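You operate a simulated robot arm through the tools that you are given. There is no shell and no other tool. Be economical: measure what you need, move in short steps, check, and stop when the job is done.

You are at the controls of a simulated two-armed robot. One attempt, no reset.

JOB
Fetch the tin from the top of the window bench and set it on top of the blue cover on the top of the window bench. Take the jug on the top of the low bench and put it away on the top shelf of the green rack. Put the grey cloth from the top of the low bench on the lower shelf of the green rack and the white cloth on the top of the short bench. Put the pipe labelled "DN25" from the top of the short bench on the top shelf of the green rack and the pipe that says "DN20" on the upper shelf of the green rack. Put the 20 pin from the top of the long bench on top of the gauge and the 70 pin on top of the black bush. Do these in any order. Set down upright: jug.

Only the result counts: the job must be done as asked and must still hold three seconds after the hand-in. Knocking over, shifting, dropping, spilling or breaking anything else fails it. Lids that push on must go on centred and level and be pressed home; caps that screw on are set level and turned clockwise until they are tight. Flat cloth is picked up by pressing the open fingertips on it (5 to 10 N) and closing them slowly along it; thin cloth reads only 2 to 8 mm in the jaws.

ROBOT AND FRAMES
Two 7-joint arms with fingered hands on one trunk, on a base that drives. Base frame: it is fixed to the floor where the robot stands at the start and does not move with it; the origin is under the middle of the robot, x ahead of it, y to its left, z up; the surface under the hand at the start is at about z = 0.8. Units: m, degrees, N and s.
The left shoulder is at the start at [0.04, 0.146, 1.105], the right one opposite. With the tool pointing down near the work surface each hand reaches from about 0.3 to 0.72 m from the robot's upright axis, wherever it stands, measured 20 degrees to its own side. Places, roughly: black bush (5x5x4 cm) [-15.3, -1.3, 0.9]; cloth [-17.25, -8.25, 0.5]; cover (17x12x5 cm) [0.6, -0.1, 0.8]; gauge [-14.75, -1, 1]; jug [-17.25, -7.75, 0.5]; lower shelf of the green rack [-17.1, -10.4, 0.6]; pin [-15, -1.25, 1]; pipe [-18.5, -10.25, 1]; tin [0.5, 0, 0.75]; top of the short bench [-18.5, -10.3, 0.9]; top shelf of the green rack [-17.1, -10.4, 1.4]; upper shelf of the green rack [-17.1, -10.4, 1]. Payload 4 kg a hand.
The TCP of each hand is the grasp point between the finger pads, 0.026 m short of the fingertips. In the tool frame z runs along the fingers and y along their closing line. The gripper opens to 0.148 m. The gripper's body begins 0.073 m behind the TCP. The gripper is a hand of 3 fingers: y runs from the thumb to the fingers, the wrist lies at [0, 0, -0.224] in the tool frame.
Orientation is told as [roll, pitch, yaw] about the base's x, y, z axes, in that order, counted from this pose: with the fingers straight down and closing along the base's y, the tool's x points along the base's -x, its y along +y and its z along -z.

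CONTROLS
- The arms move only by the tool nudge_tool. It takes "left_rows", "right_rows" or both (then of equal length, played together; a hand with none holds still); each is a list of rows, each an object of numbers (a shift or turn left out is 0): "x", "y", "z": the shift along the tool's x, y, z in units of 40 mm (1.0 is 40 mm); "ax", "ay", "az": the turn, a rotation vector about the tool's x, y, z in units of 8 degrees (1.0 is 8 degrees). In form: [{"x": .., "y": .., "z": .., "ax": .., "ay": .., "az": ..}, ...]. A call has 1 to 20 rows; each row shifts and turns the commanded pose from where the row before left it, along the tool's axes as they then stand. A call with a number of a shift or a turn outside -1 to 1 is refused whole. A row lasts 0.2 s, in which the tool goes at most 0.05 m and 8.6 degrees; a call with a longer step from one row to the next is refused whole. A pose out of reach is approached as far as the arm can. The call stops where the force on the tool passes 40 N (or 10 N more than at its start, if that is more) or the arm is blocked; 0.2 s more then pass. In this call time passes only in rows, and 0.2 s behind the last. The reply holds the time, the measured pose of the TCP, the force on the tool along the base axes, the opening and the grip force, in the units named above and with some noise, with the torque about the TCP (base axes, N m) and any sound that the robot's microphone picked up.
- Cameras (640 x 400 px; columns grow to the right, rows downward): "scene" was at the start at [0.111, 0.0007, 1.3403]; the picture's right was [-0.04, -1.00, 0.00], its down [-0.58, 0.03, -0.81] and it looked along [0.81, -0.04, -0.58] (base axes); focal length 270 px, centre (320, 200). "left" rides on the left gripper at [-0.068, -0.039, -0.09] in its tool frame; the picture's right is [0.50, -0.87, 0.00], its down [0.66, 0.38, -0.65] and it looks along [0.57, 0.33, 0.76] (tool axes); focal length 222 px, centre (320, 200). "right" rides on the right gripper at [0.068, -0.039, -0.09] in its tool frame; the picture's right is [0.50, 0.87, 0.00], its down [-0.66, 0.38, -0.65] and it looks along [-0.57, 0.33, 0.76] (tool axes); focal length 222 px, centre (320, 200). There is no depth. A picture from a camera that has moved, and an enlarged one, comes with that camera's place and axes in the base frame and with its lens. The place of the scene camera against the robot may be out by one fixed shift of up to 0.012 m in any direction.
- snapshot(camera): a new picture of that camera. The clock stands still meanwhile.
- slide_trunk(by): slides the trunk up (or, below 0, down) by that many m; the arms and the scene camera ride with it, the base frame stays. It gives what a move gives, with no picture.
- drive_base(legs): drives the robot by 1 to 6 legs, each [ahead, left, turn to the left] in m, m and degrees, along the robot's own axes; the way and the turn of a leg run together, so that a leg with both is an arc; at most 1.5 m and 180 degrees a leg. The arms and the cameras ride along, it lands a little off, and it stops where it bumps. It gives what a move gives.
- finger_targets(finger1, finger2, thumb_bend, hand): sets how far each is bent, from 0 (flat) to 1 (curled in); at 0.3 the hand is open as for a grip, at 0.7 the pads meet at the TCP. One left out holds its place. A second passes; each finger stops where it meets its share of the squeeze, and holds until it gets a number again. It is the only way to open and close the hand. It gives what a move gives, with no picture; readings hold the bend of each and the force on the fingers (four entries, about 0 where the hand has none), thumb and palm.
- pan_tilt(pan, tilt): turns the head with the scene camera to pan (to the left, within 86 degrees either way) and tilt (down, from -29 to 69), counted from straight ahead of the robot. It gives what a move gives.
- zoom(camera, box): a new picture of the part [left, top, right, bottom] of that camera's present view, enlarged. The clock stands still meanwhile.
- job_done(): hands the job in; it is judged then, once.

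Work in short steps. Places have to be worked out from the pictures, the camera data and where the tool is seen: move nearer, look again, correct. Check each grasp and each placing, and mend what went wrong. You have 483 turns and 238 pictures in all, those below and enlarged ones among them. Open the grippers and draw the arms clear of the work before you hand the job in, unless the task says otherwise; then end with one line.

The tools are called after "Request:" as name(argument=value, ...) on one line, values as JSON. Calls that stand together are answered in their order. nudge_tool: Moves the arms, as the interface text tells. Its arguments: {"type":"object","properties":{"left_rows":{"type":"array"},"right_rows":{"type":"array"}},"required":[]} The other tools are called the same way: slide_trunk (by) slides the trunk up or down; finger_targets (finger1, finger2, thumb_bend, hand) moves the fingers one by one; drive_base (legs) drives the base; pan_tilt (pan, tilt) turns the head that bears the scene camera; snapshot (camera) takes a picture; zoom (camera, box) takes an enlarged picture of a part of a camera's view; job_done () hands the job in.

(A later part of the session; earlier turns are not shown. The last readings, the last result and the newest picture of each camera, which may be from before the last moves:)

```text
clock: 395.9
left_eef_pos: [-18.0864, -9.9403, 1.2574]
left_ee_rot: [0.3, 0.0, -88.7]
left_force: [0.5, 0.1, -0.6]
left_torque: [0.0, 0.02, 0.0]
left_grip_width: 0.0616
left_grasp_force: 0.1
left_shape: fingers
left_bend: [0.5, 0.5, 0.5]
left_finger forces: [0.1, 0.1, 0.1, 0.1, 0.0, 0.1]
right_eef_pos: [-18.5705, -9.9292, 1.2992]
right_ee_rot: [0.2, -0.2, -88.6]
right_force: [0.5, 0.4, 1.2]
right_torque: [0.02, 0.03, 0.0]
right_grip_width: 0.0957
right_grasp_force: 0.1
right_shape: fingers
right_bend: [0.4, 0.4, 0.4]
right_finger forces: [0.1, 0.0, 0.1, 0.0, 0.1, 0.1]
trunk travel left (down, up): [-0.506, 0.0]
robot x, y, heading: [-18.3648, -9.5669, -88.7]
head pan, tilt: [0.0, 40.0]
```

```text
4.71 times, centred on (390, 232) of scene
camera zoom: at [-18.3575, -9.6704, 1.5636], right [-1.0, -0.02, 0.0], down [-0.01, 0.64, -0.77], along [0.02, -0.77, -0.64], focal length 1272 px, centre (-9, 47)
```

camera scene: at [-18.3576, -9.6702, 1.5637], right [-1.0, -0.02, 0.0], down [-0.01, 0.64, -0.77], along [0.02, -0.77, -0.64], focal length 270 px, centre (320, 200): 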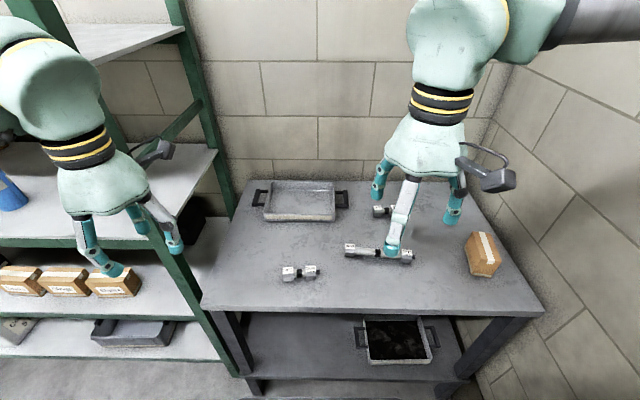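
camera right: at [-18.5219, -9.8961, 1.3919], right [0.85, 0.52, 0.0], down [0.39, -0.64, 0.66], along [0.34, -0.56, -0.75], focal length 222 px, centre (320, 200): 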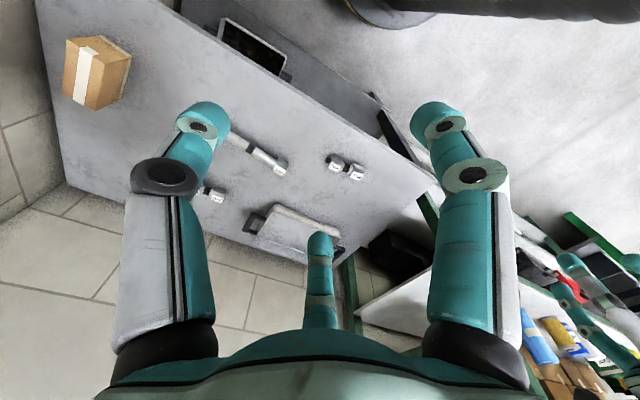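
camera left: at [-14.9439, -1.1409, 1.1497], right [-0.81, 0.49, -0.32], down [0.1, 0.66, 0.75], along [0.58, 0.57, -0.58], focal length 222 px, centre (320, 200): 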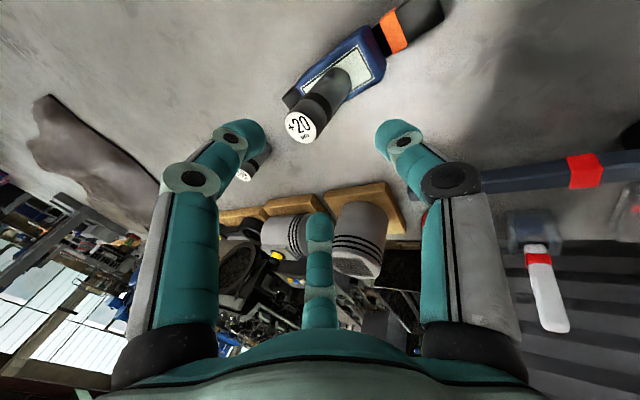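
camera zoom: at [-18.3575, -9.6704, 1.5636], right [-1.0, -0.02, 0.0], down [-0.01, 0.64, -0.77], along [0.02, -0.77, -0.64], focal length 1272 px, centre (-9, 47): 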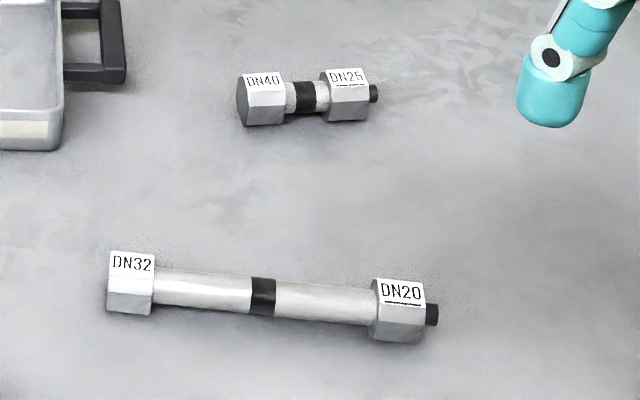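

B is DN40/DN25 (short, ~[-18.58, -10.39]); C is DN32/DN20 (long, ~[-18.52, -10.20]). I'll move closer, turn both hands so the fingers close across the pipes, and lower the trunk.

Request:
drive_base(legs=[[0, -0.17, -1.2], [0.19, 0, 0]])

Request:
slide_trunk(by=-0.1)

Request:
nudge_tool(left_rows=[{"az": -1}, {"az": -1}, {"az": -1}, {"az": -1}, {"az": -1}, {"az": -1}, {"az": -1}, {"az": -1}, {"az": -1}, {"az": -1}, {"az": -1}, {"az": -0.3}])

Request:
snapshot(camera="left")

Request:
snapshot(camera="scene")

```text
clock: 397.3
left_eef_pos: [-18.198, -9.9333, 1.2537]
left_ee_rot: [-1.1, -0.5, -88.8]
left_force: [0.4, -0.2, -0.5]
left_torque: [-0.01, 0.02, -0.05]
left_grip_width: 0.0617
left_grasp_force: 0.1
left_shape: fingers
left_bend: [0.5, 0.5, 0.5]
left_finger forces: [0.0, 0.0, 0.0, 0.1, 0.0, 0.0]
right_eef_pos: [-18.6745, -9.9221, 1.3095]
right_ee_rot: [-1.8, -1.2, -87.5]
right_force: [0.5, -0.3, 1.0]
right_torque: [0.02, 0.0, 0.01]
right_grip_width: 0.0951
right_grasp_force: 0.1
right_shape: fingers
right_bend: [0.4, 0.4, 0.4]
right_finger forces: [0.1, 0.1, 0.0, 0.1, 0.0, 0.1]
trunk travel left (down, up): [-0.506, 0.0]
robot x, y, heading: [-18.4975, -9.5717, -88.7]
head pan, tilt: [0.0, 40.0]
stopped in leg 1: the robot was blocked; the commanded pose is now the measured one
```

```text
clock: 398.6
left_eef_pos: [-18.1942, -9.9379, 1.1512]
left_ee_rot: [-1.1, -0.3, -87.1]
left_force: [0.7, 0.7, 0.1]
left_torque: [-0.04, 0.01, 0.02]
left_grip_width: 0.0618
left_grasp_force: 0.1
left_shape: fingers
left_bend: [0.5, 0.5, 0.5]
left_finger forces: [0.0, 0.0, 0.1, 0.1, 0.0, 0.0]
right_eef_pos: [-18.6711, -9.9373, 1.2052]
right_ee_rot: [-2.0, -0.5, -86.2]
right_force: [-0.5, 0.3, -0.6]
right_torque: [0.02, -0.04, -0.01]
right_grip_width: 0.095
right_grasp_force: 0.0
right_shape: fingers
right_bend: [0.4, 0.4, 0.4]
right_finger forces: [0.0, 0.0, 0.1, 0.1, 0.0, 0.0]
trunk travel left (down, up): [-0.406, 0.1]
robot x, y, heading: [-18.5043, -9.5773, -87.3]
head pan, tilt: [0.0, 40.0]
```

```text
clock: 401.4
left_eef_pos: [-18.1942, -9.934, 1.1562]
left_ee_rot: [-0.4, 0.9, 3.3]
left_force: [0.1, 0.1, 0.6]
left_torque: [0.02, 0.01, 0.02]
left_grip_width: 0.0618
left_grasp_force: 0.0
left_shape: fingers
left_bend: [0.5, 0.5, 0.5]
left_finger forces: [0.0, 0.0, 0.0, 0.0, 0.1, 0.0]
right_eef_pos: [-18.6712, -9.9372, 1.2056]
right_ee_rot: [-1.9, -0.7, -85.7]
right_force: [-0.2, 0.7, -0.1]
right_torque: [0.01, 0.03, 0.02]
right_grip_width: 0.0954
right_grasp_force: 0.0
right_shape: fingers
right_bend: [0.4, 0.4, 0.4]
right_finger forces: [0.1, 0.0, 0.1, 0.1, 0.1, 0.1]
trunk travel left (down, up): [-0.406, 0.1]
robot x, y, heading: [-18.4966, -9.5747, -87.4]
head pan, tilt: [0.0, 40.0]
stopped in row 12 (left hand): the arm was blocked; the commanded pose is now the measured one
```

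```text
94 pictures are left
camera left: at [-18.1252, -9.9673, 1.2454], right [-0.45, -0.89, 0.01], down [-0.67, 0.34, 0.66], along [-0.6, 0.29, -0.75], focal length 222 px, centre (320, 200)
```

left: 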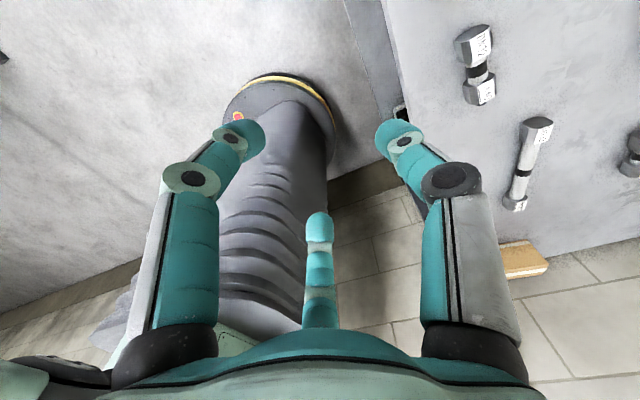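

```text
93 pictures are left
camera scene: at [-18.4634, -9.6695, 1.4645], right [-1.0, -0.05, 0.02], down [-0.05, 0.64, -0.77], along [0.02, -0.77, -0.64], focal length 270 px, centre (320, 200)
```

scene: 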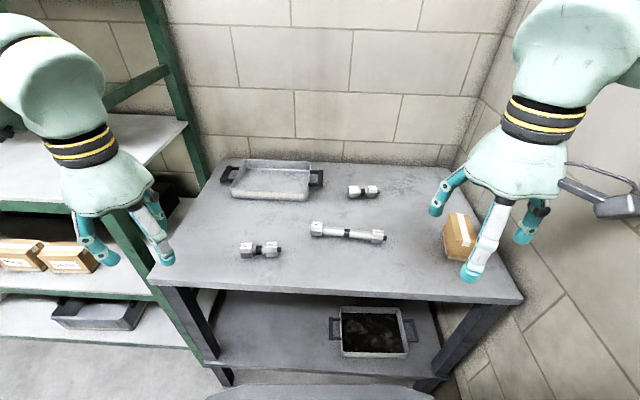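

The right elbow is against the wall. Move left to free it.

Request:
drive_base(legs=[[0, 0.09, 0]])

Request:
nudge_tool(right_rows=[{"y": 0.6, "x": 0.2}, {"y": 0.6, "x": 0.2}, {"y": 0.6}, {"y": 0.6}])

Request:
snapshot(camera="scene")

```text
clock: 402.5
left_eef_pos: [-18.1421, -9.9399, 1.1604]
left_ee_rot: [0.1, -0.7, 2.9]
left_force: [-0.5, -0.5, -0.7]
left_torque: [0.0, -0.08, -0.03]
left_grip_width: 0.0618
left_grasp_force: 0.1
left_shape: fingers
left_bend: [0.5, 0.5, 0.5]
left_finger forces: [0.0, 0.1, 0.0, 0.0, 0.1, 0.1]
right_eef_pos: [-18.6215, -9.9405, 1.1984]
right_ee_rot: [0.1, -0.2, -86.6]
right_force: [-0.8, 0.3, -0.3]
right_torque: [0.01, -0.04, 0.01]
right_grip_width: 0.0953
right_grasp_force: 0.0
right_shape: fingers
right_bend: [0.4, 0.4, 0.4]
right_finger forces: [0.0, 0.1, 0.0, 0.0, 0.0, 0.1]
trunk travel left (down, up): [-0.406, 0.1]
robot x, y, heading: [-18.4125, -9.5723, -87.5]
head pan, tilt: [0.0, 40.0]
```

```text
clock: 403.5
left_eef_pos: [-18.1331, -9.9406, 1.1589]
left_ee_rot: [0.0, -0.3, 2.8]
left_force: [0.4, -0.2, -0.1]
left_torque: [-0.03, 0.0, -0.01]
left_grip_width: 0.0617
left_grasp_force: 0.0
left_shape: fingers
left_bend: [0.5, 0.5, 0.5]
left_finger forces: [0.0, 0.1, 0.0, 0.0, 0.0, 0.1]
right_eef_pos: [-18.5171, -9.9159, 1.1996]
right_ee_rot: [-0.4, -0.3, -86.6]
right_force: [0.8, -0.2, 0.8]
right_torque: [0.0, 0.0, 0.01]
right_grip_width: 0.0954
right_grasp_force: 0.0
right_shape: fingers
right_bend: [0.4, 0.4, 0.4]
right_finger forces: [0.1, 0.0, 0.0, 0.0, 0.1, 0.1]
trunk travel left (down, up): [-0.406, 0.1]
robot x, y, heading: [-18.4143, -9.5763, -87.4]
head pan, tilt: [0.0, 40.0]
```

```text
92 pictures are left
camera scene: at [-18.4047, -9.6754, 1.464], right [-1.0, -0.04, 0.0], down [-0.03, 0.64, -0.77], along [0.03, -0.77, -0.64], focal length 270 px, centre (320, 200)
```

scene: 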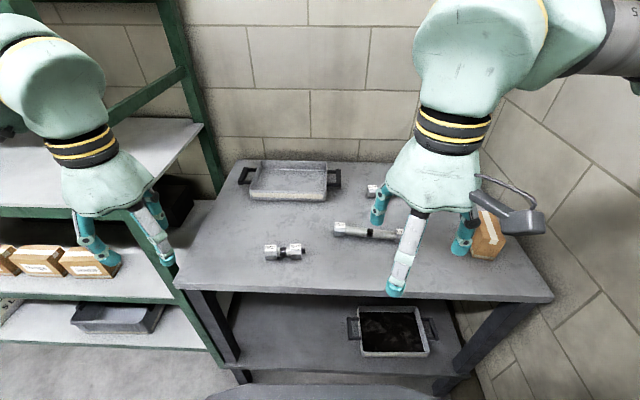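

Freed. I'll use the right hand for B and the left for C. Drive in and turn the right hand to close along y.

Request:
drive_base(legs=[[0.18, 0, -2]])

Request:
nudge_tool(right_rows=[{"az": -1}, {"az": -1}, {"az": -1}, {"az": -1}, {"az": -1}, {"az": -1}, {"az": -1}, {"az": -1}, {"az": -1}, {"az": -1}, {"az": -1}])

Request:
snapshot(camera="right")

```text
clock: 405.1
left_eef_pos: [-18.1425, -10.1274, 1.1605]
left_ee_rot: [-0.2, -0.3, 1.0]
left_force: [-0.1, 0.5, 0.8]
left_torque: [-0.05, -0.01, -0.03]
left_grip_width: 0.0618
left_grasp_force: 0.0
left_shape: fingers
left_bend: [0.5, 0.5, 0.5]
left_finger forces: [0.0, 0.1, 0.1, 0.0, 0.0, 0.0]
right_eef_pos: [-18.5254, -10.0891, 1.2]
right_ee_rot: [-0.3, -0.5, -88.5]
right_force: [-0.2, 0.4, 0.1]
right_torque: [-0.01, -0.03, 0.0]
right_grip_width: 0.0953
right_grasp_force: 0.0
right_shape: fingers
right_bend: [0.4, 0.4, 0.4]
right_finger forces: [0.0, 0.0, 0.1, 0.0, 0.0, 0.0]
trunk travel left (down, up): [-0.406, 0.1]
robot x, y, heading: [-18.4064, -9.7555, -89.6]
head pan, tilt: [0.0, 40.0]
```

```text
clock: 407.4
left_eef_pos: [-18.1411, -10.1288, 1.1592]
left_ee_rot: [0.0, -0.3, 0.9]
left_force: [0.5, -0.2, -0.4]
left_torque: [-0.01, 0.03, -0.03]
left_grip_width: 0.0622
left_grasp_force: 0.0
left_shape: fingers
left_bend: [0.5, 0.5, 0.5]
left_finger forces: [0.1, 0.0, 0.0, 0.1, 0.0, 0.0]
right_eef_pos: [-18.5264, -10.0919, 1.2]
right_ee_rot: [-0.4, 0.3, -0.4]
right_force: [0.5, 0.1, -0.9]
right_torque: [0.01, -0.04, 0.03]
right_grip_width: 0.0954
right_grasp_force: 0.1
right_shape: fingers
right_bend: [0.4, 0.4, 0.4]
right_finger forces: [0.0, 0.0, 0.1, 0.0, 0.0, 0.1]
trunk travel left (down, up): [-0.406, 0.1]
robot x, y, heading: [-18.4073, -9.752, -89.5]
head pan, tilt: [0.0, 40.0]
```

```text
91 pictures are left
camera right: at [-18.5929, -10.1279, 1.292], right [-0.49, 0.87, 0.0], down [0.66, 0.38, 0.65], along [0.56, 0.32, -0.76], focal length 222 px, centre (320, 200)
```

right: 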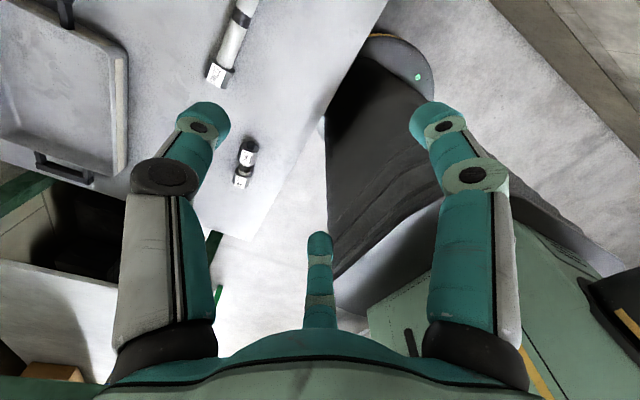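

Move the right hand over B and lower partway.

Request:
nudge_tool(right_rows=[{"y": -0.95, "x": 0.3}, {"y": -0.95, "x": 0.3}, {"y": -0.95, "x": 0.3}, {"y": -0.95, "x": 0.3}, {"y": -0.95, "z": 0.4}, {"y": -0.95, "z": 0.4}, {"y": -0.9, "z": 0.4}, {"y": -0.8, "z": 0.6}, {"z": 1}, {"z": 0.8}])

Request:
snapshot(camera="right")

Request:
snapshot(camera="scene")

```text
clock: 409.6
left_eef_pos: [-18.1431, -10.1297, 1.1582]
left_ee_rot: [0.0, -0.4, 1.1]
left_force: [0.2, 0.1, 0.4]
left_torque: [0.0, -0.01, -0.01]
left_grip_width: 0.0618
left_grasp_force: 0.1
left_shape: fingers
left_bend: [0.5, 0.5, 0.5]
left_finger forces: [0.1, 0.0, 0.0, 0.0, 0.1, 0.1]
right_eef_pos: [-18.5768, -10.3894, 1.055]
right_ee_rot: [-0.4, 0.3, -0.6]
right_force: [-0.5, 0.2, -0.7]
right_torque: [0.05, 0.02, 0.03]
right_grip_width: 0.095
right_grasp_force: 0.1
right_shape: fingers
right_bend: [0.4, 0.4, 0.4]
right_finger forces: [0.0, 0.1, 0.1, 0.1, 0.0, 0.1]
trunk travel left (down, up): [-0.406, 0.1]
robot x, y, heading: [-18.4122, -9.7557, -89.6]
head pan, tilt: [0.0, 40.0]
```

```text
90 pictures are left
camera right: at [-18.6445, -10.4251, 1.147], right [-0.49, 0.87, 0.0], down [0.66, 0.38, 0.65], along [0.57, 0.32, -0.76], focal length 222 px, centre (320, 200)
```

right: 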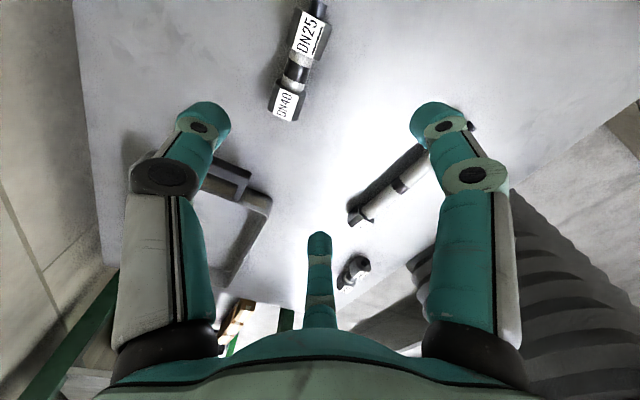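

```text
89 pictures are left
camera scene: at [-18.406, -9.8557, 1.464], right [-1.0, -0.01, 0.0], down [-0.01, 0.64, -0.77], along [0.01, -0.77, -0.64], focal length 270 px, centre (320, 200)
```

scene: 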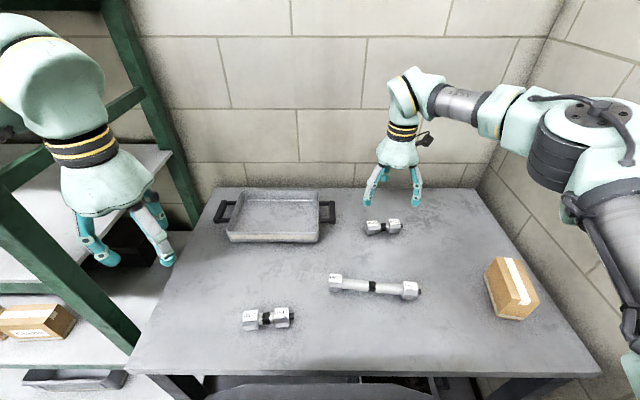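

B centre is [-18.587, -10.421, 0.886], bench top ≈0.868. Centre and descend.

Request:
nudge_tool(right_rows=[{"x": 0.25, "y": -0.8}, {"z": 1}, {"z": 1}, {"z": 0.6}])

Request:
snapshot(camera="right")

Request:
zoom(camera="scene", box=[310, 150, 470, 250])

```text
clock: 410.6
left_eef_pos: [-18.1417, -10.1293, 1.1581]
left_ee_rot: [0.1, -0.4, 1.1]
left_force: [-0.4, 0.5, -0.5]
left_torque: [0.01, -0.04, -0.01]
left_grip_width: 0.0619
left_grasp_force: 0.1
left_shape: fingers
left_bend: [0.5, 0.5, 0.5]
left_finger forces: [0.1, 0.1, 0.1, 0.0, 0.1, 0.1]
right_eef_pos: [-18.587, -10.4212, 0.9544]
right_ee_rot: [-0.4, 0.3, -0.6]
right_force: [-0.6, -0.3, 0.0]
right_torque: [0.03, 0.01, 0.03]
right_grip_width: 0.0953
right_grasp_force: 0.1
right_shape: fingers
right_bend: [0.4, 0.4, 0.4]
right_finger forces: [0.0, 0.0, 0.0, 0.0, 0.0, 0.0]
trunk travel left (down, up): [-0.406, 0.1]
robot x, y, heading: [-18.4083, -9.7551, -89.4]
head pan, tilt: [0.0, 40.0]
```

```text
88 pictures are left
camera right: at [-18.6546, -10.4564, 1.0464], right [-0.49, 0.87, 0.0], down [0.66, 0.38, 0.65], along [0.57, 0.32, -0.76], focal length 222 px, centre (320, 200)
```

right: 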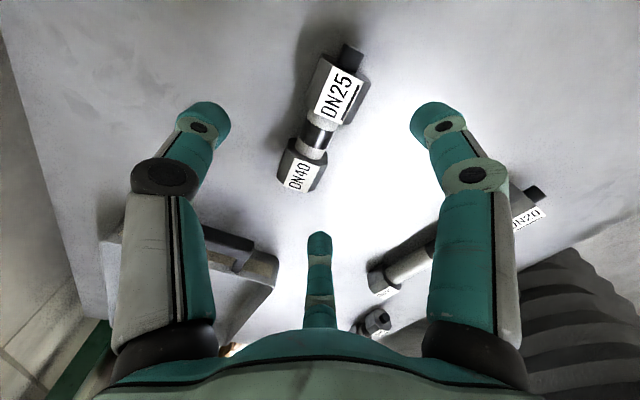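

```text
4.00 times, centred on (390, 200) of scene
camera zoom: at [-18.405, -9.856, 1.464], right [-1.0, -0.01, 0.0], down [-0.01, 0.64, -0.77], along [0.01, -0.77, -0.64], focal length 1081 px, centre (40, 200)
```

zoom: 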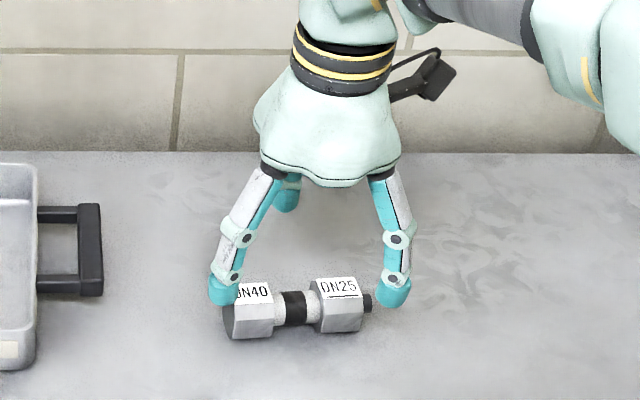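

Well aligned. Descend to grip height and close.

Request:
nudge_tool(right_rows=[{"z": 0.8}, {"z": 0.35}, {"z": 0.15}])

Request:
finger_targets(hand="right", finger1=0.55, finger2=0.55, thumb_bend=0.6)

Request:
finger_targets(hand="right", finger1=0.7, finger2=0.7, thumb_bend=0.7)

Request:
snapshot(camera="right")

```text
clock: 411.4
left_eef_pos: [-18.1411, -10.1286, 1.1588]
left_ee_rot: [-0.1, -0.3, 1.0]
left_force: [-0.5, 0.6, 0.5]
left_torque: [-0.02, 0.02, -0.04]
left_grip_width: 0.0618
left_grasp_force: 0.1
left_shape: fingers
left_bend: [0.5, 0.5, 0.5]
left_finger forces: [0.0, 0.1, 0.0, 0.0, 0.0, 0.0]
right_eef_pos: [-18.588, -10.4212, 0.9025]
right_ee_rot: [-0.3, 0.3, -0.6]
right_force: [0.7, 0.4, -0.9]
right_torque: [-0.03, 0.03, 0.0]
right_grip_width: 0.0952
right_grasp_force: 0.1
right_shape: fingers
right_bend: [0.4, 0.4, 0.4]
right_finger forces: [0.0, 0.0, 0.0, 0.0, 0.0, 0.1]
trunk travel left (down, up): [-0.406, 0.1]
robot x, y, heading: [-18.4091, -9.7506, -89.5]
head pan, tilt: [0.0, 40.0]
```

```text
clock: 412.4
left_eef_pos: [-18.1424, -10.1296, 1.1597]
left_ee_rot: [0.0, -0.3, 1.0]
left_force: [-1.0, 0.7, 0.0]
left_torque: [-0.03, -0.03, -0.03]
left_grip_width: 0.0621
left_grasp_force: 0.0
left_shape: fingers
left_bend: [0.5, 0.5, 0.5]
left_finger forces: [0.0, 0.0, 0.0, 0.1, 0.0, 0.1]
right_eef_pos: [-18.587, -10.4215, 0.9024]
right_ee_rot: [-0.4, 0.3, -0.5]
right_force: [0.2, -0.3, 0.5]
right_torque: [-0.02, 0.02, -0.01]
right_grip_width: 0.0388
right_grasp_force: 0.1
right_shape: fingers
right_bend: [0.55, 0.54, 0.6]
right_finger forces: [0.2, 0.4, 0.0, 0.1, 0.3, 0.0]
trunk travel left (down, up): [-0.406, 0.1]
robot x, y, heading: [-18.4075, -9.7549, -89.7]
head pan, tilt: [0.0, 40.0]
```

```text
clock: 413.4
left_eef_pos: [-18.1426, -10.1302, 1.1589]
left_ee_rot: [0.0, -0.3, 1.0]
left_force: [-0.4, -0.2, -0.5]
left_torque: [0.01, 0.01, -0.01]
left_grip_width: 0.062
left_grasp_force: 0.1
left_shape: fingers
left_bend: [0.5, 0.5, 0.5]
left_finger forces: [0.0, 0.1, 0.0, 0.1, 0.0, 0.0]
right_eef_pos: [-18.5885, -10.4218, 0.9018]
right_ee_rot: [-0.4, 0.2, -0.6]
right_force: [-0.7, 0.6, 0.2]
right_torque: [0.03, 0.0, -0.02]
right_grip_width: 0.0205
right_grasp_force: 12.0
right_shape: fingers
right_bend: [0.66, 0.6, 0.63]
right_finger forces: [4.0, 7.8, 0.1, 0.0, 11.9, 0.0]
trunk travel left (down, up): [-0.406, 0.1]
robot x, y, heading: [-18.4112, -9.7566, -89.7]
head pan, tilt: [0.0, 40.0]
```

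```text
86 pictures are left
camera right: at [-18.656, -10.4576, 0.9942], right [-0.49, 0.87, 0.0], down [0.66, 0.38, 0.65], along [0.57, 0.32, -0.76], focal length 222 px, centre (320, 200)
```

right: 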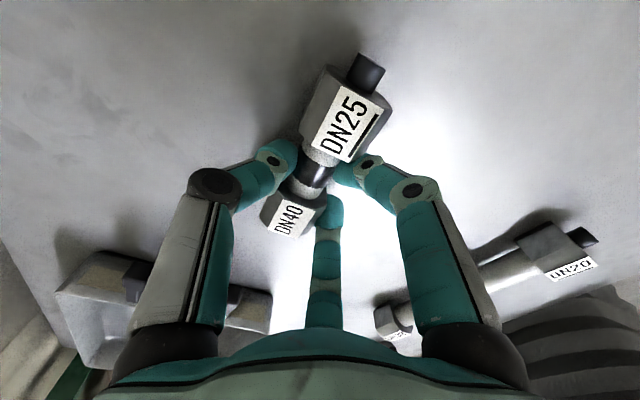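

B gripped. Lift it and hold it high and to the right while the left hand gets C.

Request:
nudge_tool(right_rows=[{"z": -0.5}, {"z": -0.9, "y": 0.2}, {"z": -0.9, "y": 0.2}, {"z": -0.9, "y": 0.3}, {"z": -0.9, "y": 0.3}, {"z": -0.9, "y": 0.3}, {"z": -0.9, "y": 0.3, "x": 0.4}, {"z": -0.9, "y": 0.3, "x": 0.4}])

Request:
finger_targets(hand="left", finger1=0.4, finger2=0.4, thumb_bend=0.4)

Request:
nudge_tool(left_rows=[{"x": 0.95}, {"x": 0.95}, {"x": 0.95}, {"x": 0.95}, {"x": 0.95}, {"x": 0.95}, {"x": 0.95}, {"x": 0.95, "y": -0.3}, {"x": 0.8, "y": -0.6}, {"y": -0.6, "z": 0.8}, {"z": 1}])

Request:
snapshot(camera="left")

Request:
snapshot(camera="scene")

```text
clock: 415.2
left_eef_pos: [-18.1431, -10.1277, 1.1598]
left_ee_rot: [-0.1, -0.4, 1.1]
left_force: [-0.3, -0.5, 0.4]
left_torque: [-0.01, 0.01, 0.02]
left_grip_width: 0.0616
left_grasp_force: 0.0
left_shape: fingers
left_bend: [0.5, 0.5, 0.5]
left_finger forces: [0.1, 0.0, 0.0, 0.0, 0.0, 0.0]
right_eef_pos: [-18.6202, -10.3411, 1.173]
right_ee_rot: [-0.3, 0.3, -0.5]
right_force: [0.9, 0.3, -1.2]
right_torque: [0.01, 0.0, 0.02]
right_grip_width: 0.0204
right_grasp_force: 12.0
right_shape: fingers
right_bend: [0.66, 0.61, 0.63]
right_finger forces: [4.1, 7.9, 0.0, 0.0, 12.0, 0.1]
trunk travel left (down, up): [-0.406, 0.1]
robot x, y, heading: [-18.4094, -9.7571, -89.5]
head pan, tilt: [0.0, 40.0]
```

```text
clock: 416.2
left_eef_pos: [-18.1414, -10.1296, 1.1582]
left_ee_rot: [0.0, -0.2, 1.0]
left_force: [-0.5, -0.5, -0.1]
left_torque: [0.01, 0.02, 0.02]
left_grip_width: 0.0944
left_grasp_force: 0.1
left_shape: fingers
left_bend: [0.4, 0.4, 0.4]
left_finger forces: [0.0, 0.0, 0.0, 0.0, 0.1, 0.0]
right_eef_pos: [-18.6186, -10.3435, 1.1734]
right_ee_rot: [-0.4, 0.3, -0.6]
right_force: [0.1, -0.2, -3.0]
right_torque: [0.05, -0.03, 0.02]
right_grip_width: 0.0204
right_grasp_force: 11.7
right_shape: fingers
right_bend: [0.66, 0.61, 0.63]
right_finger forces: [4.0, 7.8, 0.1, 0.0, 12.1, 0.0]
trunk travel left (down, up): [-0.406, 0.1]
robot x, y, heading: [-18.409, -9.7562, -89.6]
head pan, tilt: [0.0, 40.0]
```

```text
clock: 418.6
left_eef_pos: [-18.4766, -10.1967, 1.0864]
left_ee_rot: [0.0, -0.3, 1.0]
left_force: [-0.3, -0.3, 0.2]
left_torque: [0.01, 0.02, 0.02]
left_grip_width: 0.0947
left_grasp_force: 0.1
left_shape: fingers
left_bend: [0.4, 0.4, 0.4]
left_finger forces: [0.0, 0.0, 0.1, 0.1, 0.0, 0.1]
right_eef_pos: [-18.619, -10.3434, 1.1724]
right_ee_rot: [-0.3, 0.3, -0.5]
right_force: [-0.5, -0.6, -2.3]
right_torque: [0.01, 0.02, 0.02]
right_grip_width: 0.0201
right_grasp_force: 12.0
right_shape: fingers
right_bend: [0.66, 0.61, 0.63]
right_finger forces: [3.9, 7.8, 0.1, 0.1, 12.0, 0.1]
trunk travel left (down, up): [-0.406, 0.1]
robot x, y, heading: [-18.4081, -9.7542, -89.4]
head pan, tilt: [0.0, 40.0]
```

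```text
85 pictures are left
camera left: at [-18.4105, -10.2329, 1.1775], right [-0.48, -0.87, 0.0], down [-0.67, 0.37, 0.65], along [-0.57, 0.32, -0.76], focal length 222 px, centre (320, 200)
```

left: 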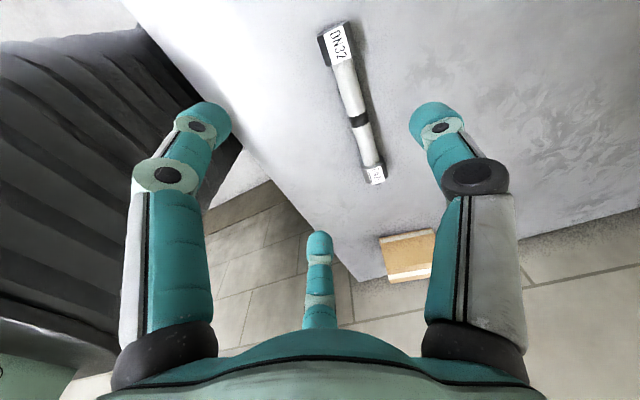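

```text
84 pictures are left
camera scene: at [-18.4055, -9.8564, 1.4639], right [-1.0, -0.01, 0.0], down [-0.01, 0.64, -0.77], along [0.01, -0.77, -0.64], focal length 270 px, centre (320, 200)
```

scene: 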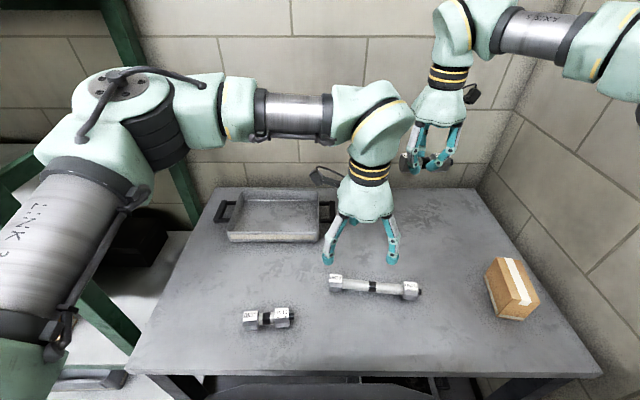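

C's band is at [-18.53, -10.224], axis about -7°. Align and descend.

Request:
nudge_tool(left_rows=[{"x": 0.7, "y": -0.35}, {"x": 0.63, "y": -0.33}, {"az": 1, "z": 0.5}, {"z": 1}, {"z": 1}, {"z": 1}])

Request:
snapshot(camera="left")

```text
clock: 420.1
left_eef_pos: [-18.5297, -10.2251, 0.9431]
left_ee_rot: [0.0, -0.3, -7.0]
left_force: [-0.5, -0.2, -0.2]
left_torque: [0.01, 0.01, 0.01]
left_grip_width: 0.0946
left_grasp_force: 0.1
left_shape: fingers
left_bend: [0.4, 0.4, 0.4]
left_finger forces: [0.0, 0.1, 0.0, 0.0, 0.0, 0.0]
right_eef_pos: [-18.6191, -10.3435, 1.1716]
right_ee_rot: [-0.3, 0.3, -0.4]
right_force: [0.8, -1.1, -2.2]
right_torque: [0.02, -0.04, -0.02]
right_grip_width: 0.0205
right_grasp_force: 12.2
right_shape: fingers
right_bend: [0.66, 0.61, 0.63]
right_finger forces: [4.0, 7.8, 0.0, 0.0, 11.9, 0.0]
trunk travel left (down, up): [-0.406, 0.1]
robot x, y, heading: [-18.4084, -9.754, -89.5]
head pan, tilt: [0.0, 40.0]
```

```text
83 pictures are left
camera left: at [-18.4697, -10.27, 1.0344], right [-0.6, -0.8, 0.0], down [-0.61, 0.46, 0.65], along [-0.52, 0.39, -0.76], focal length 222 px, centre (320, 200)
```

left: 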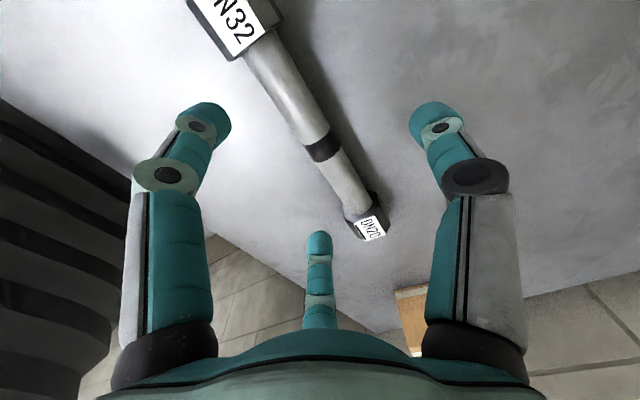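

Aligned. Descend and close.

Request:
nudge_tool(left_rows=[{"z": 0.6}, {"z": 0.35}, {"z": 0.12}])

Request:
finger_targets(hand="left", finger1=0.55, finger2=0.55, thumb_bend=0.6)

Request:
finger_targets(hand="left", finger1=0.72, finger2=0.72, thumb_bend=0.72)

Request:
snapshot(camera="left")

```text
clock: 420.9
left_eef_pos: [-18.5292, -10.2231, 0.9009]
left_ee_rot: [0.0, -0.5, -7.1]
left_force: [-0.4, -0.9, 0.1]
left_torque: [-0.01, 0.04, 0.03]
left_grip_width: 0.0945
left_grasp_force: 0.1
left_shape: fingers
left_bend: [0.4, 0.4, 0.4]
left_finger forces: [0.1, 0.0, 0.0, 0.1, 0.0, 0.1]
right_eef_pos: [-18.6192, -10.3438, 1.1726]
right_ee_rot: [-0.4, 0.2, -0.6]
right_force: [0.2, -0.2, -1.9]
right_torque: [0.03, 0.01, -0.02]
right_grip_width: 0.0206
right_grasp_force: 12.2
right_shape: fingers
right_bend: [0.66, 0.61, 0.63]
right_finger forces: [4.1, 7.8, 0.1, 0.0, 12.0, 0.1]
trunk travel left (down, up): [-0.406, 0.1]
robot x, y, heading: [-18.4098, -9.7512, -89.6]
head pan, tilt: [0.0, 40.0]
```

```text
clock: 421.9
left_eef_pos: [-18.5286, -10.2237, 0.9016]
left_ee_rot: [0.0, -0.4, -6.9]
left_force: [-0.4, -0.6, -0.9]
left_torque: [-0.02, -0.01, 0.03]
left_grip_width: 0.0383
left_grasp_force: 0.4
left_shape: fingers
left_bend: [0.55, 0.55, 0.6]
left_finger forces: [0.1, 0.0, 0.0, 0.0, 0.0, 0.0]
right_eef_pos: [-18.6194, -10.3424, 1.1728]
right_ee_rot: [-0.4, 0.3, -0.5]
right_force: [0.0, -0.4, -3.2]
right_torque: [0.05, 0.01, 0.01]
right_grip_width: 0.0203
right_grasp_force: 11.6
right_shape: fingers
right_bend: [0.66, 0.61, 0.63]
right_finger forces: [4.1, 7.8, 0.0, 0.1, 12.1, 0.1]
trunk travel left (down, up): [-0.406, 0.1]
robot x, y, heading: [-18.4098, -9.7539, -89.4]
head pan, tilt: [0.0, 40.0]
```

```text
clock: 422.9
left_eef_pos: [-18.5288, -10.2233, 0.9017]
left_ee_rot: [0.0, -0.4, -7.0]
left_force: [0.7, 0.7, -0.3]
left_torque: [0.03, 0.02, 0.0]
left_grip_width: 0.0217
left_grasp_force: 13.7
left_shape: fingers
left_bend: [0.63, 0.63, 0.65]
left_finger forces: [7.0, 7.0, 0.0, 0.0, 13.3, 0.0]
right_eef_pos: [-18.62, -10.3435, 1.1721]
right_ee_rot: [-0.4, 0.3, -0.4]
right_force: [0.3, 0.4, -2.5]
right_torque: [-0.02, -0.02, 0.01]
right_grip_width: 0.0206
right_grasp_force: 11.5
right_shape: fingers
right_bend: [0.66, 0.61, 0.63]
right_finger forces: [4.1, 7.9, 0.1, 0.0, 12.1, 0.1]
trunk travel left (down, up): [-0.406, 0.1]
robot x, y, heading: [-18.4097, -9.7511, -89.7]
head pan, tilt: [0.0, 40.0]
```

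```text
82 pictures are left
camera left: at [-18.4681, -10.2696, 0.993], right [-0.6, -0.8, 0.0], down [-0.61, 0.46, 0.65], along [-0.52, 0.39, -0.76], focal length 222 px, centre (320, 200)
```

left: 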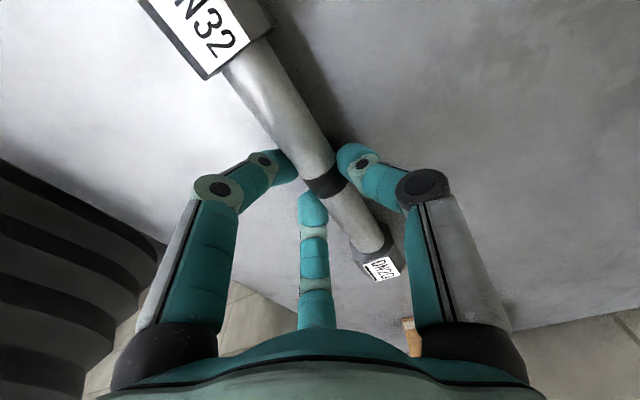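

C gripped. Lift both clear, back off, and raise the trunk.

Request:
nudge_tool(left_rows=[{"z": -0.5}, {"z": -1}, {"z": -1}, {"z": -1}, {"z": -1}, {"z": -1, "y": 0.5}, {"z": -0.5, "y": 0.5}, {"y": 0.5, "x": -0.8}, {"x": -1}, {"x": -1}, {"x": -0.5}], right_rows=[{}, {}, {}, {}, {}, {"y": 0.5}, {"y": 0.9}, {"y": 0.9}, {"y": 0.9}, {"y": 0.9}, {"y": 0.5}])

Request:
drive_base(legs=[[-0.3, 0, 0], [0, 0.56, 0]])

Request:
slide_trunk(by=0.05)

Request:
pan_tilt(pan=5, tilt=30)

Request:
snapshot(camera="scene")

```text
clock: 425.2
left_eef_pos: [-18.391, -10.1797, 1.144]
left_ee_rot: [0.0, -0.3, -7.0]
left_force: [0.6, 0.3, -3.8]
left_torque: [0.04, 0.01, -0.01]
left_grip_width: 0.0214
left_grasp_force: 13.0
left_shape: fingers
left_bend: [0.63, 0.64, 0.65]
left_finger forces: [6.5, 6.5, 0.1, 0.0, 13.1, 0.1]
right_eef_pos: [-18.6144, -10.1599, 1.1735]
right_ee_rot: [-0.4, 0.3, -0.5]
right_force: [0.0, -0.3, -2.7]
right_torque: [0.0, -0.05, -0.01]
right_grip_width: 0.0206
right_grasp_force: 11.9
right_shape: fingers
right_bend: [0.66, 0.61, 0.63]
right_finger forces: [4.2, 7.7, 0.1, 0.0, 12.1, 0.0]
trunk travel left (down, up): [-0.406, 0.1]
robot x, y, heading: [-18.4116, -9.7526, -89.5]
head pan, tilt: [0.0, 40.0]
```

```text
clock: 430.1
left_eef_pos: [-17.8449, -9.8743, 1.1439]
left_ee_rot: [0.0, -0.4, -7.5]
left_force: [-1.0, 0.2, -3.9]
left_torque: [-0.01, -0.01, -0.03]
left_grip_width: 0.0212
left_grasp_force: 13.5
left_shape: fingers
left_bend: [0.63, 0.64, 0.65]
left_finger forces: [6.5, 6.4, 0.1, 0.0, 13.1, 0.0]
right_eef_pos: [-18.0685, -9.8524, 1.1737]
right_ee_rot: [-0.4, 0.2, -1.2]
right_force: [0.3, -0.3, -2.6]
right_torque: [0.01, -0.03, -0.02]
right_grip_width: 0.0204
right_grasp_force: 11.6
right_shape: fingers
right_bend: [0.66, 0.61, 0.63]
right_finger forces: [4.1, 7.7, 0.0, 0.1, 12.1, 0.0]
trunk travel left (down, up): [-0.406, 0.1]
robot x, y, heading: [-17.8562, -9.45, -90.1]
head pan, tilt: [0.0, 40.0]
```

```text
clock: 431.0
left_eef_pos: [-17.8443, -9.8748, 1.1944]
left_ee_rot: [0.1, -0.4, -7.4]
left_force: [0.0, -0.7, -2.8]
left_torque: [-0.01, -0.04, 0.01]
left_grip_width: 0.0213
left_grasp_force: 13.2
left_shape: fingers
left_bend: [0.63, 0.64, 0.65]
left_finger forces: [6.6, 6.5, 0.0, 0.0, 13.2, 0.0]
right_eef_pos: [-18.0683, -9.8521, 1.2233]
right_ee_rot: [-0.4, 0.2, -1.1]
right_force: [0.8, 0.2, -3.0]
right_torque: [0.01, -0.02, -0.03]
right_grip_width: 0.0203
right_grasp_force: 11.9
right_shape: fingers
right_bend: [0.66, 0.61, 0.63]
right_finger forces: [4.1, 7.8, 0.0, 0.0, 12.1, 0.1]
trunk travel left (down, up): [-0.456, 0.05]
robot x, y, heading: [-17.8568, -9.4496, -89.8]
head pan, tilt: [0.0, 40.0]
```

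```text
clock: 431.7
left_eef_pos: [-17.8452, -9.8744, 1.1934]
left_ee_rot: [-0.1, -0.4, -7.5]
left_force: [-0.7, -0.4, -3.8]
left_torque: [-0.01, -0.01, -0.01]
left_grip_width: 0.0212
left_grasp_force: 13.0
left_shape: fingers
left_bend: [0.63, 0.64, 0.65]
left_finger forces: [6.6, 6.4, 0.0, 0.0, 13.2, 0.1]
right_eef_pos: [-18.068, -9.8526, 1.223]
right_ee_rot: [-0.3, 0.3, -1.1]
right_force: [-0.5, 0.2, -3.3]
right_torque: [0.02, -0.01, 0.01]
right_grip_width: 0.0202
right_grasp_force: 11.7
right_shape: fingers
right_bend: [0.66, 0.61, 0.63]
right_finger forces: [4.1, 7.8, 0.1, 0.0, 12.2, 0.0]
trunk travel left (down, up): [-0.456, 0.05]
robot x, y, heading: [-17.8582, -9.4489, -90.2]
head pan, tilt: [5.0, 30.0]
```

```text
81 pictures are left
camera scene: at [-17.8474, -9.5552, 1.53], right [-1.0, -0.09, 0.0], down [-0.04, 0.5, -0.87], along [0.07, -0.86, -0.5], focal length 270 px, centre (320, 200)
```

scene: 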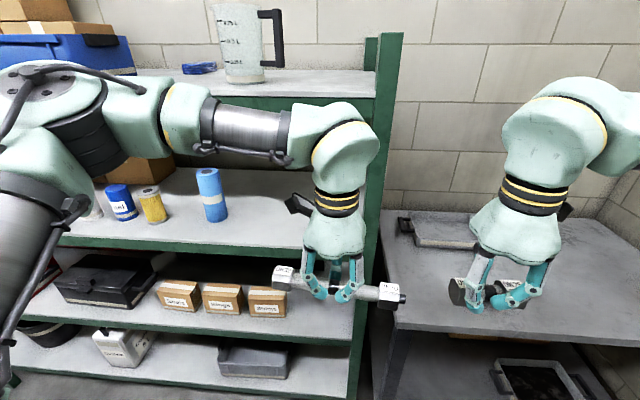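

Upper shelf is free between x≈-17.5 and -17.9. I'll tilt the left hand forward 45° so the wrist stays outside the shelf.

Request:
nudge_tool(left_rows=[{"y": -0.8, "x": -0.5}, {"y": -0.8, "x": -0.5}, {"y": -0.8, "x": -0.5}, {"ax": 0.95}, {"ax": 0.95}, {"ax": 0.95}, {"ax": 0.95}, {"ax": 0.95}, {"ax": 0.85}])

Request:
snapshot(camera="scene")

```text
clock: 433.7
left_eef_pos: [-17.7986, -9.9775, 1.1943]
left_ee_rot: [-44.8, -0.3, -7.4]
left_force: [-0.4, -0.3, -3.3]
left_torque: [0.09, -0.04, 0.02]
left_grip_width: 0.0209
left_grasp_force: 12.4
left_shape: fingers
left_bend: [0.64, 0.64, 0.65]
left_finger forces: [6.9, 6.8, 0.0, 0.1, 11.5, 0.1]
right_eef_pos: [-18.0682, -9.852, 1.2245]
right_ee_rot: [-0.4, 0.3, -1.1]
right_force: [-0.5, 0.5, -2.1]
right_torque: [0.02, -0.03, 0.01]
right_grip_width: 0.0203
right_grasp_force: 12.3
right_shape: fingers
right_bend: [0.66, 0.61, 0.63]
right_finger forces: [4.0, 7.7, 0.0, 0.1, 12.1, 0.0]
trunk travel left (down, up): [-0.456, 0.05]
robot x, y, heading: [-17.857, -9.4519, -89.7]
head pan, tilt: [5.0, 30.0]
```

```text
80 pictures are left
camera scene: at [-17.847, -9.5553, 1.5301], right [-1.0, -0.09, 0.0], down [-0.04, 0.5, -0.87], along [0.07, -0.86, -0.5], focal length 270 px, centre (320, 200)
```

scene: 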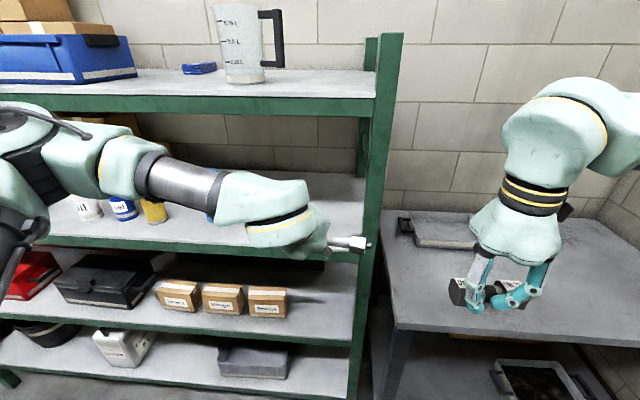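

Now shift to x≈-17.70 and move the pipe into the shelf opening, keeping it high.

Request:
nudge_tool(left_rows=[{"x": -0.83, "y": 0.08, "z": -0.08}, {"x": -0.83, "y": 0.08, "z": -0.08}, {"x": -0.83, "y": 0.08, "z": -0.08}, {"x": -0.13, "y": -0.7, "z": 0.7}, {"x": -0.13, "y": -0.7, "z": 0.7}, {"x": -0.13, "y": -0.7, "z": 0.7}])

Request:
snapshot(camera="left")

Request:
snapshot(camera="scene")

```text
clock: 435.1
left_eef_pos: [-17.6946, -10.0986, 1.1949]
left_ee_rot: [-44.8, -0.4, -7.5]
left_force: [-0.5, -1.1, -2.8]
left_torque: [0.08, 0.0, -0.02]
left_grip_width: 0.0208
left_grasp_force: 13.1
left_shape: fingers
left_bend: [0.64, 0.64, 0.65]
left_finger forces: [6.8, 6.9, 0.0, 0.0, 11.5, 0.1]
right_eef_pos: [-18.0682, -9.8524, 1.2232]
right_ee_rot: [-0.4, 0.2, -1.1]
right_force: [0.4, 0.2, -2.0]
right_torque: [0.06, 0.01, -0.01]
right_grip_width: 0.0206
right_grasp_force: 12.1
right_shape: fingers
right_bend: [0.66, 0.61, 0.63]
right_finger forces: [4.1, 7.8, 0.1, 0.0, 12.0, 0.0]
trunk travel left (down, up): [-0.456, 0.05]
robot x, y, heading: [-17.8542, -9.4478, -90.0]
head pan, tilt: [5.0, 30.0]
```

```text
79 pictures are left
camera left: at [-17.6245, -10.0709, 1.2874], right [-0.58, -0.54, 0.61], down [-0.56, 0.81, 0.19], along [-0.6, -0.23, -0.77], focal length 222 px, centre (320, 200)
```

left: 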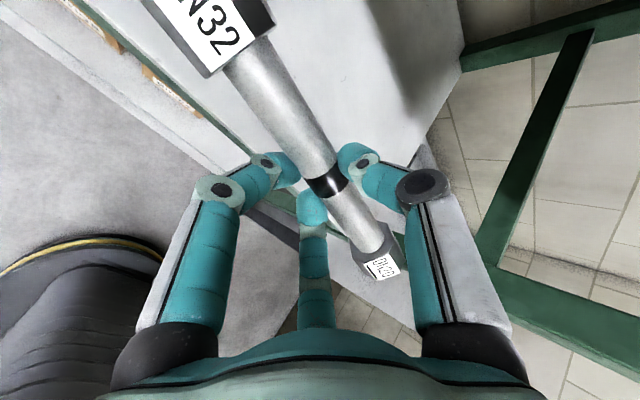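

```text
78 pictures are left
camera scene: at [-17.847, -9.5559, 1.53], right [-1.0, -0.09, 0.0], down [-0.04, 0.5, -0.87], along [0.08, -0.86, -0.5], focal length 270 px, centre (320, 200)
```

scene: 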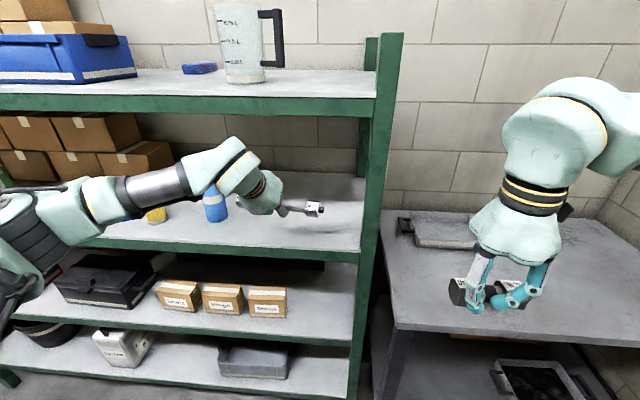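

Path clear. Move in a further 7 cm and lower toward the shelf.

Request:
nudge_tool(left_rows=[{"x": -0.11, "y": -0.62, "z": 0.62}, {"x": -0.11, "y": -0.62, "z": 0.62}, {"y": 0.7, "z": 0.7}, {"y": 0.7, "z": 0.7}, {"y": 0.18, "z": 0.18}])

Request:
zoom(camera="scene", box=[160, 130, 400, 280])

```text
clock: 436.3
left_eef_pos: [-17.6955, -10.1688, 1.1048]
left_ee_rot: [-44.7, -0.4, -7.4]
left_force: [-0.4, -0.6, -3.6]
left_torque: [0.05, 0.0, 0.01]
left_grip_width: 0.0207
left_grasp_force: 12.4
left_shape: fingers
left_bend: [0.64, 0.64, 0.65]
left_finger forces: [6.7, 6.8, 0.0, 0.0, 11.4, 0.0]
right_eef_pos: [-18.0678, -9.8524, 1.2236]
right_ee_rot: [-0.3, 0.3, -1.1]
right_force: [-1.0, 0.7, -2.6]
right_torque: [-0.02, -0.06, -0.03]
right_grip_width: 0.0205
right_grasp_force: 11.7
right_shape: fingers
right_bend: [0.66, 0.61, 0.63]
right_finger forces: [4.1, 7.7, 0.1, 0.0, 12.1, 0.0]
trunk travel left (down, up): [-0.456, 0.05]
robot x, y, heading: [-17.8567, -9.4497, -89.9]
head pan, tilt: [5.0, 30.0]
```

```text
2.67 times, centred on (280, 205) of scene
camera zoom: at [-17.8477, -9.5557, 1.5301], right [-1.0, -0.09, 0.0], down [-0.04, 0.5, -0.87], along [0.08, -0.86, -0.5], focal length 721 px, centre (427, 187)
```

zoom: 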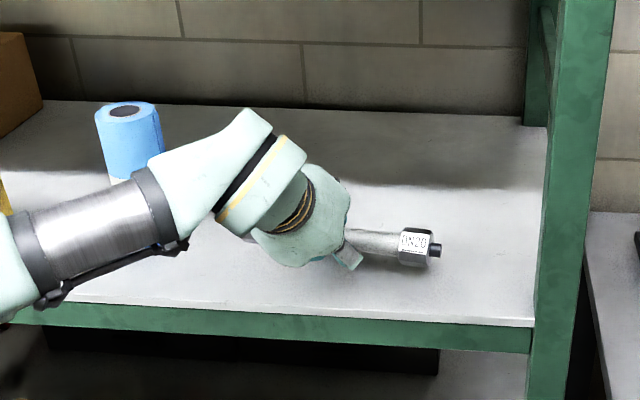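

Lower slowly to contact.

Request:
nudge_tool(left_rows=[{"y": 0.14, "z": 0.14}, {"y": 0.14, "z": 0.14}, {"y": 0.07, "z": 0.07}, {"y": 0.07, "z": 0.07}, {"y": 0.07, "z": 0.07}])

```text
clock: 437.5
left_eef_pos: [-17.6962, -10.1685, 1.0794]
left_ee_rot: [-45.0, -0.4, -7.6]
left_force: [1.4, -0.7, 1.3]
left_torque: [-0.06, 0.0, 0.04]
left_grip_width: 0.0204
left_grasp_force: 13.4
left_shape: fingers
left_bend: [0.64, 0.64, 0.65]
left_finger forces: [6.2, 6.2, 0.1, 0.0, 13.7, 0.0]
right_eef_pos: [-18.0676, -9.8526, 1.2248]
right_ee_rot: [-0.5, 0.4, -1.1]
right_force: [0.6, 0.2, -1.5]
right_torque: [0.04, 0.0, 0.03]
right_grip_width: 0.0204
right_grasp_force: 12.2
right_shape: fingers
right_bend: [0.66, 0.61, 0.63]
right_finger forces: [4.2, 7.8, 0.0, 0.0, 12.2, 0.0]
trunk travel left (down, up): [-0.456, 0.05]
robot x, y, heading: [-17.8573, -9.4449, -90.0]
head pan, tilt: [5.0, 30.0]
```

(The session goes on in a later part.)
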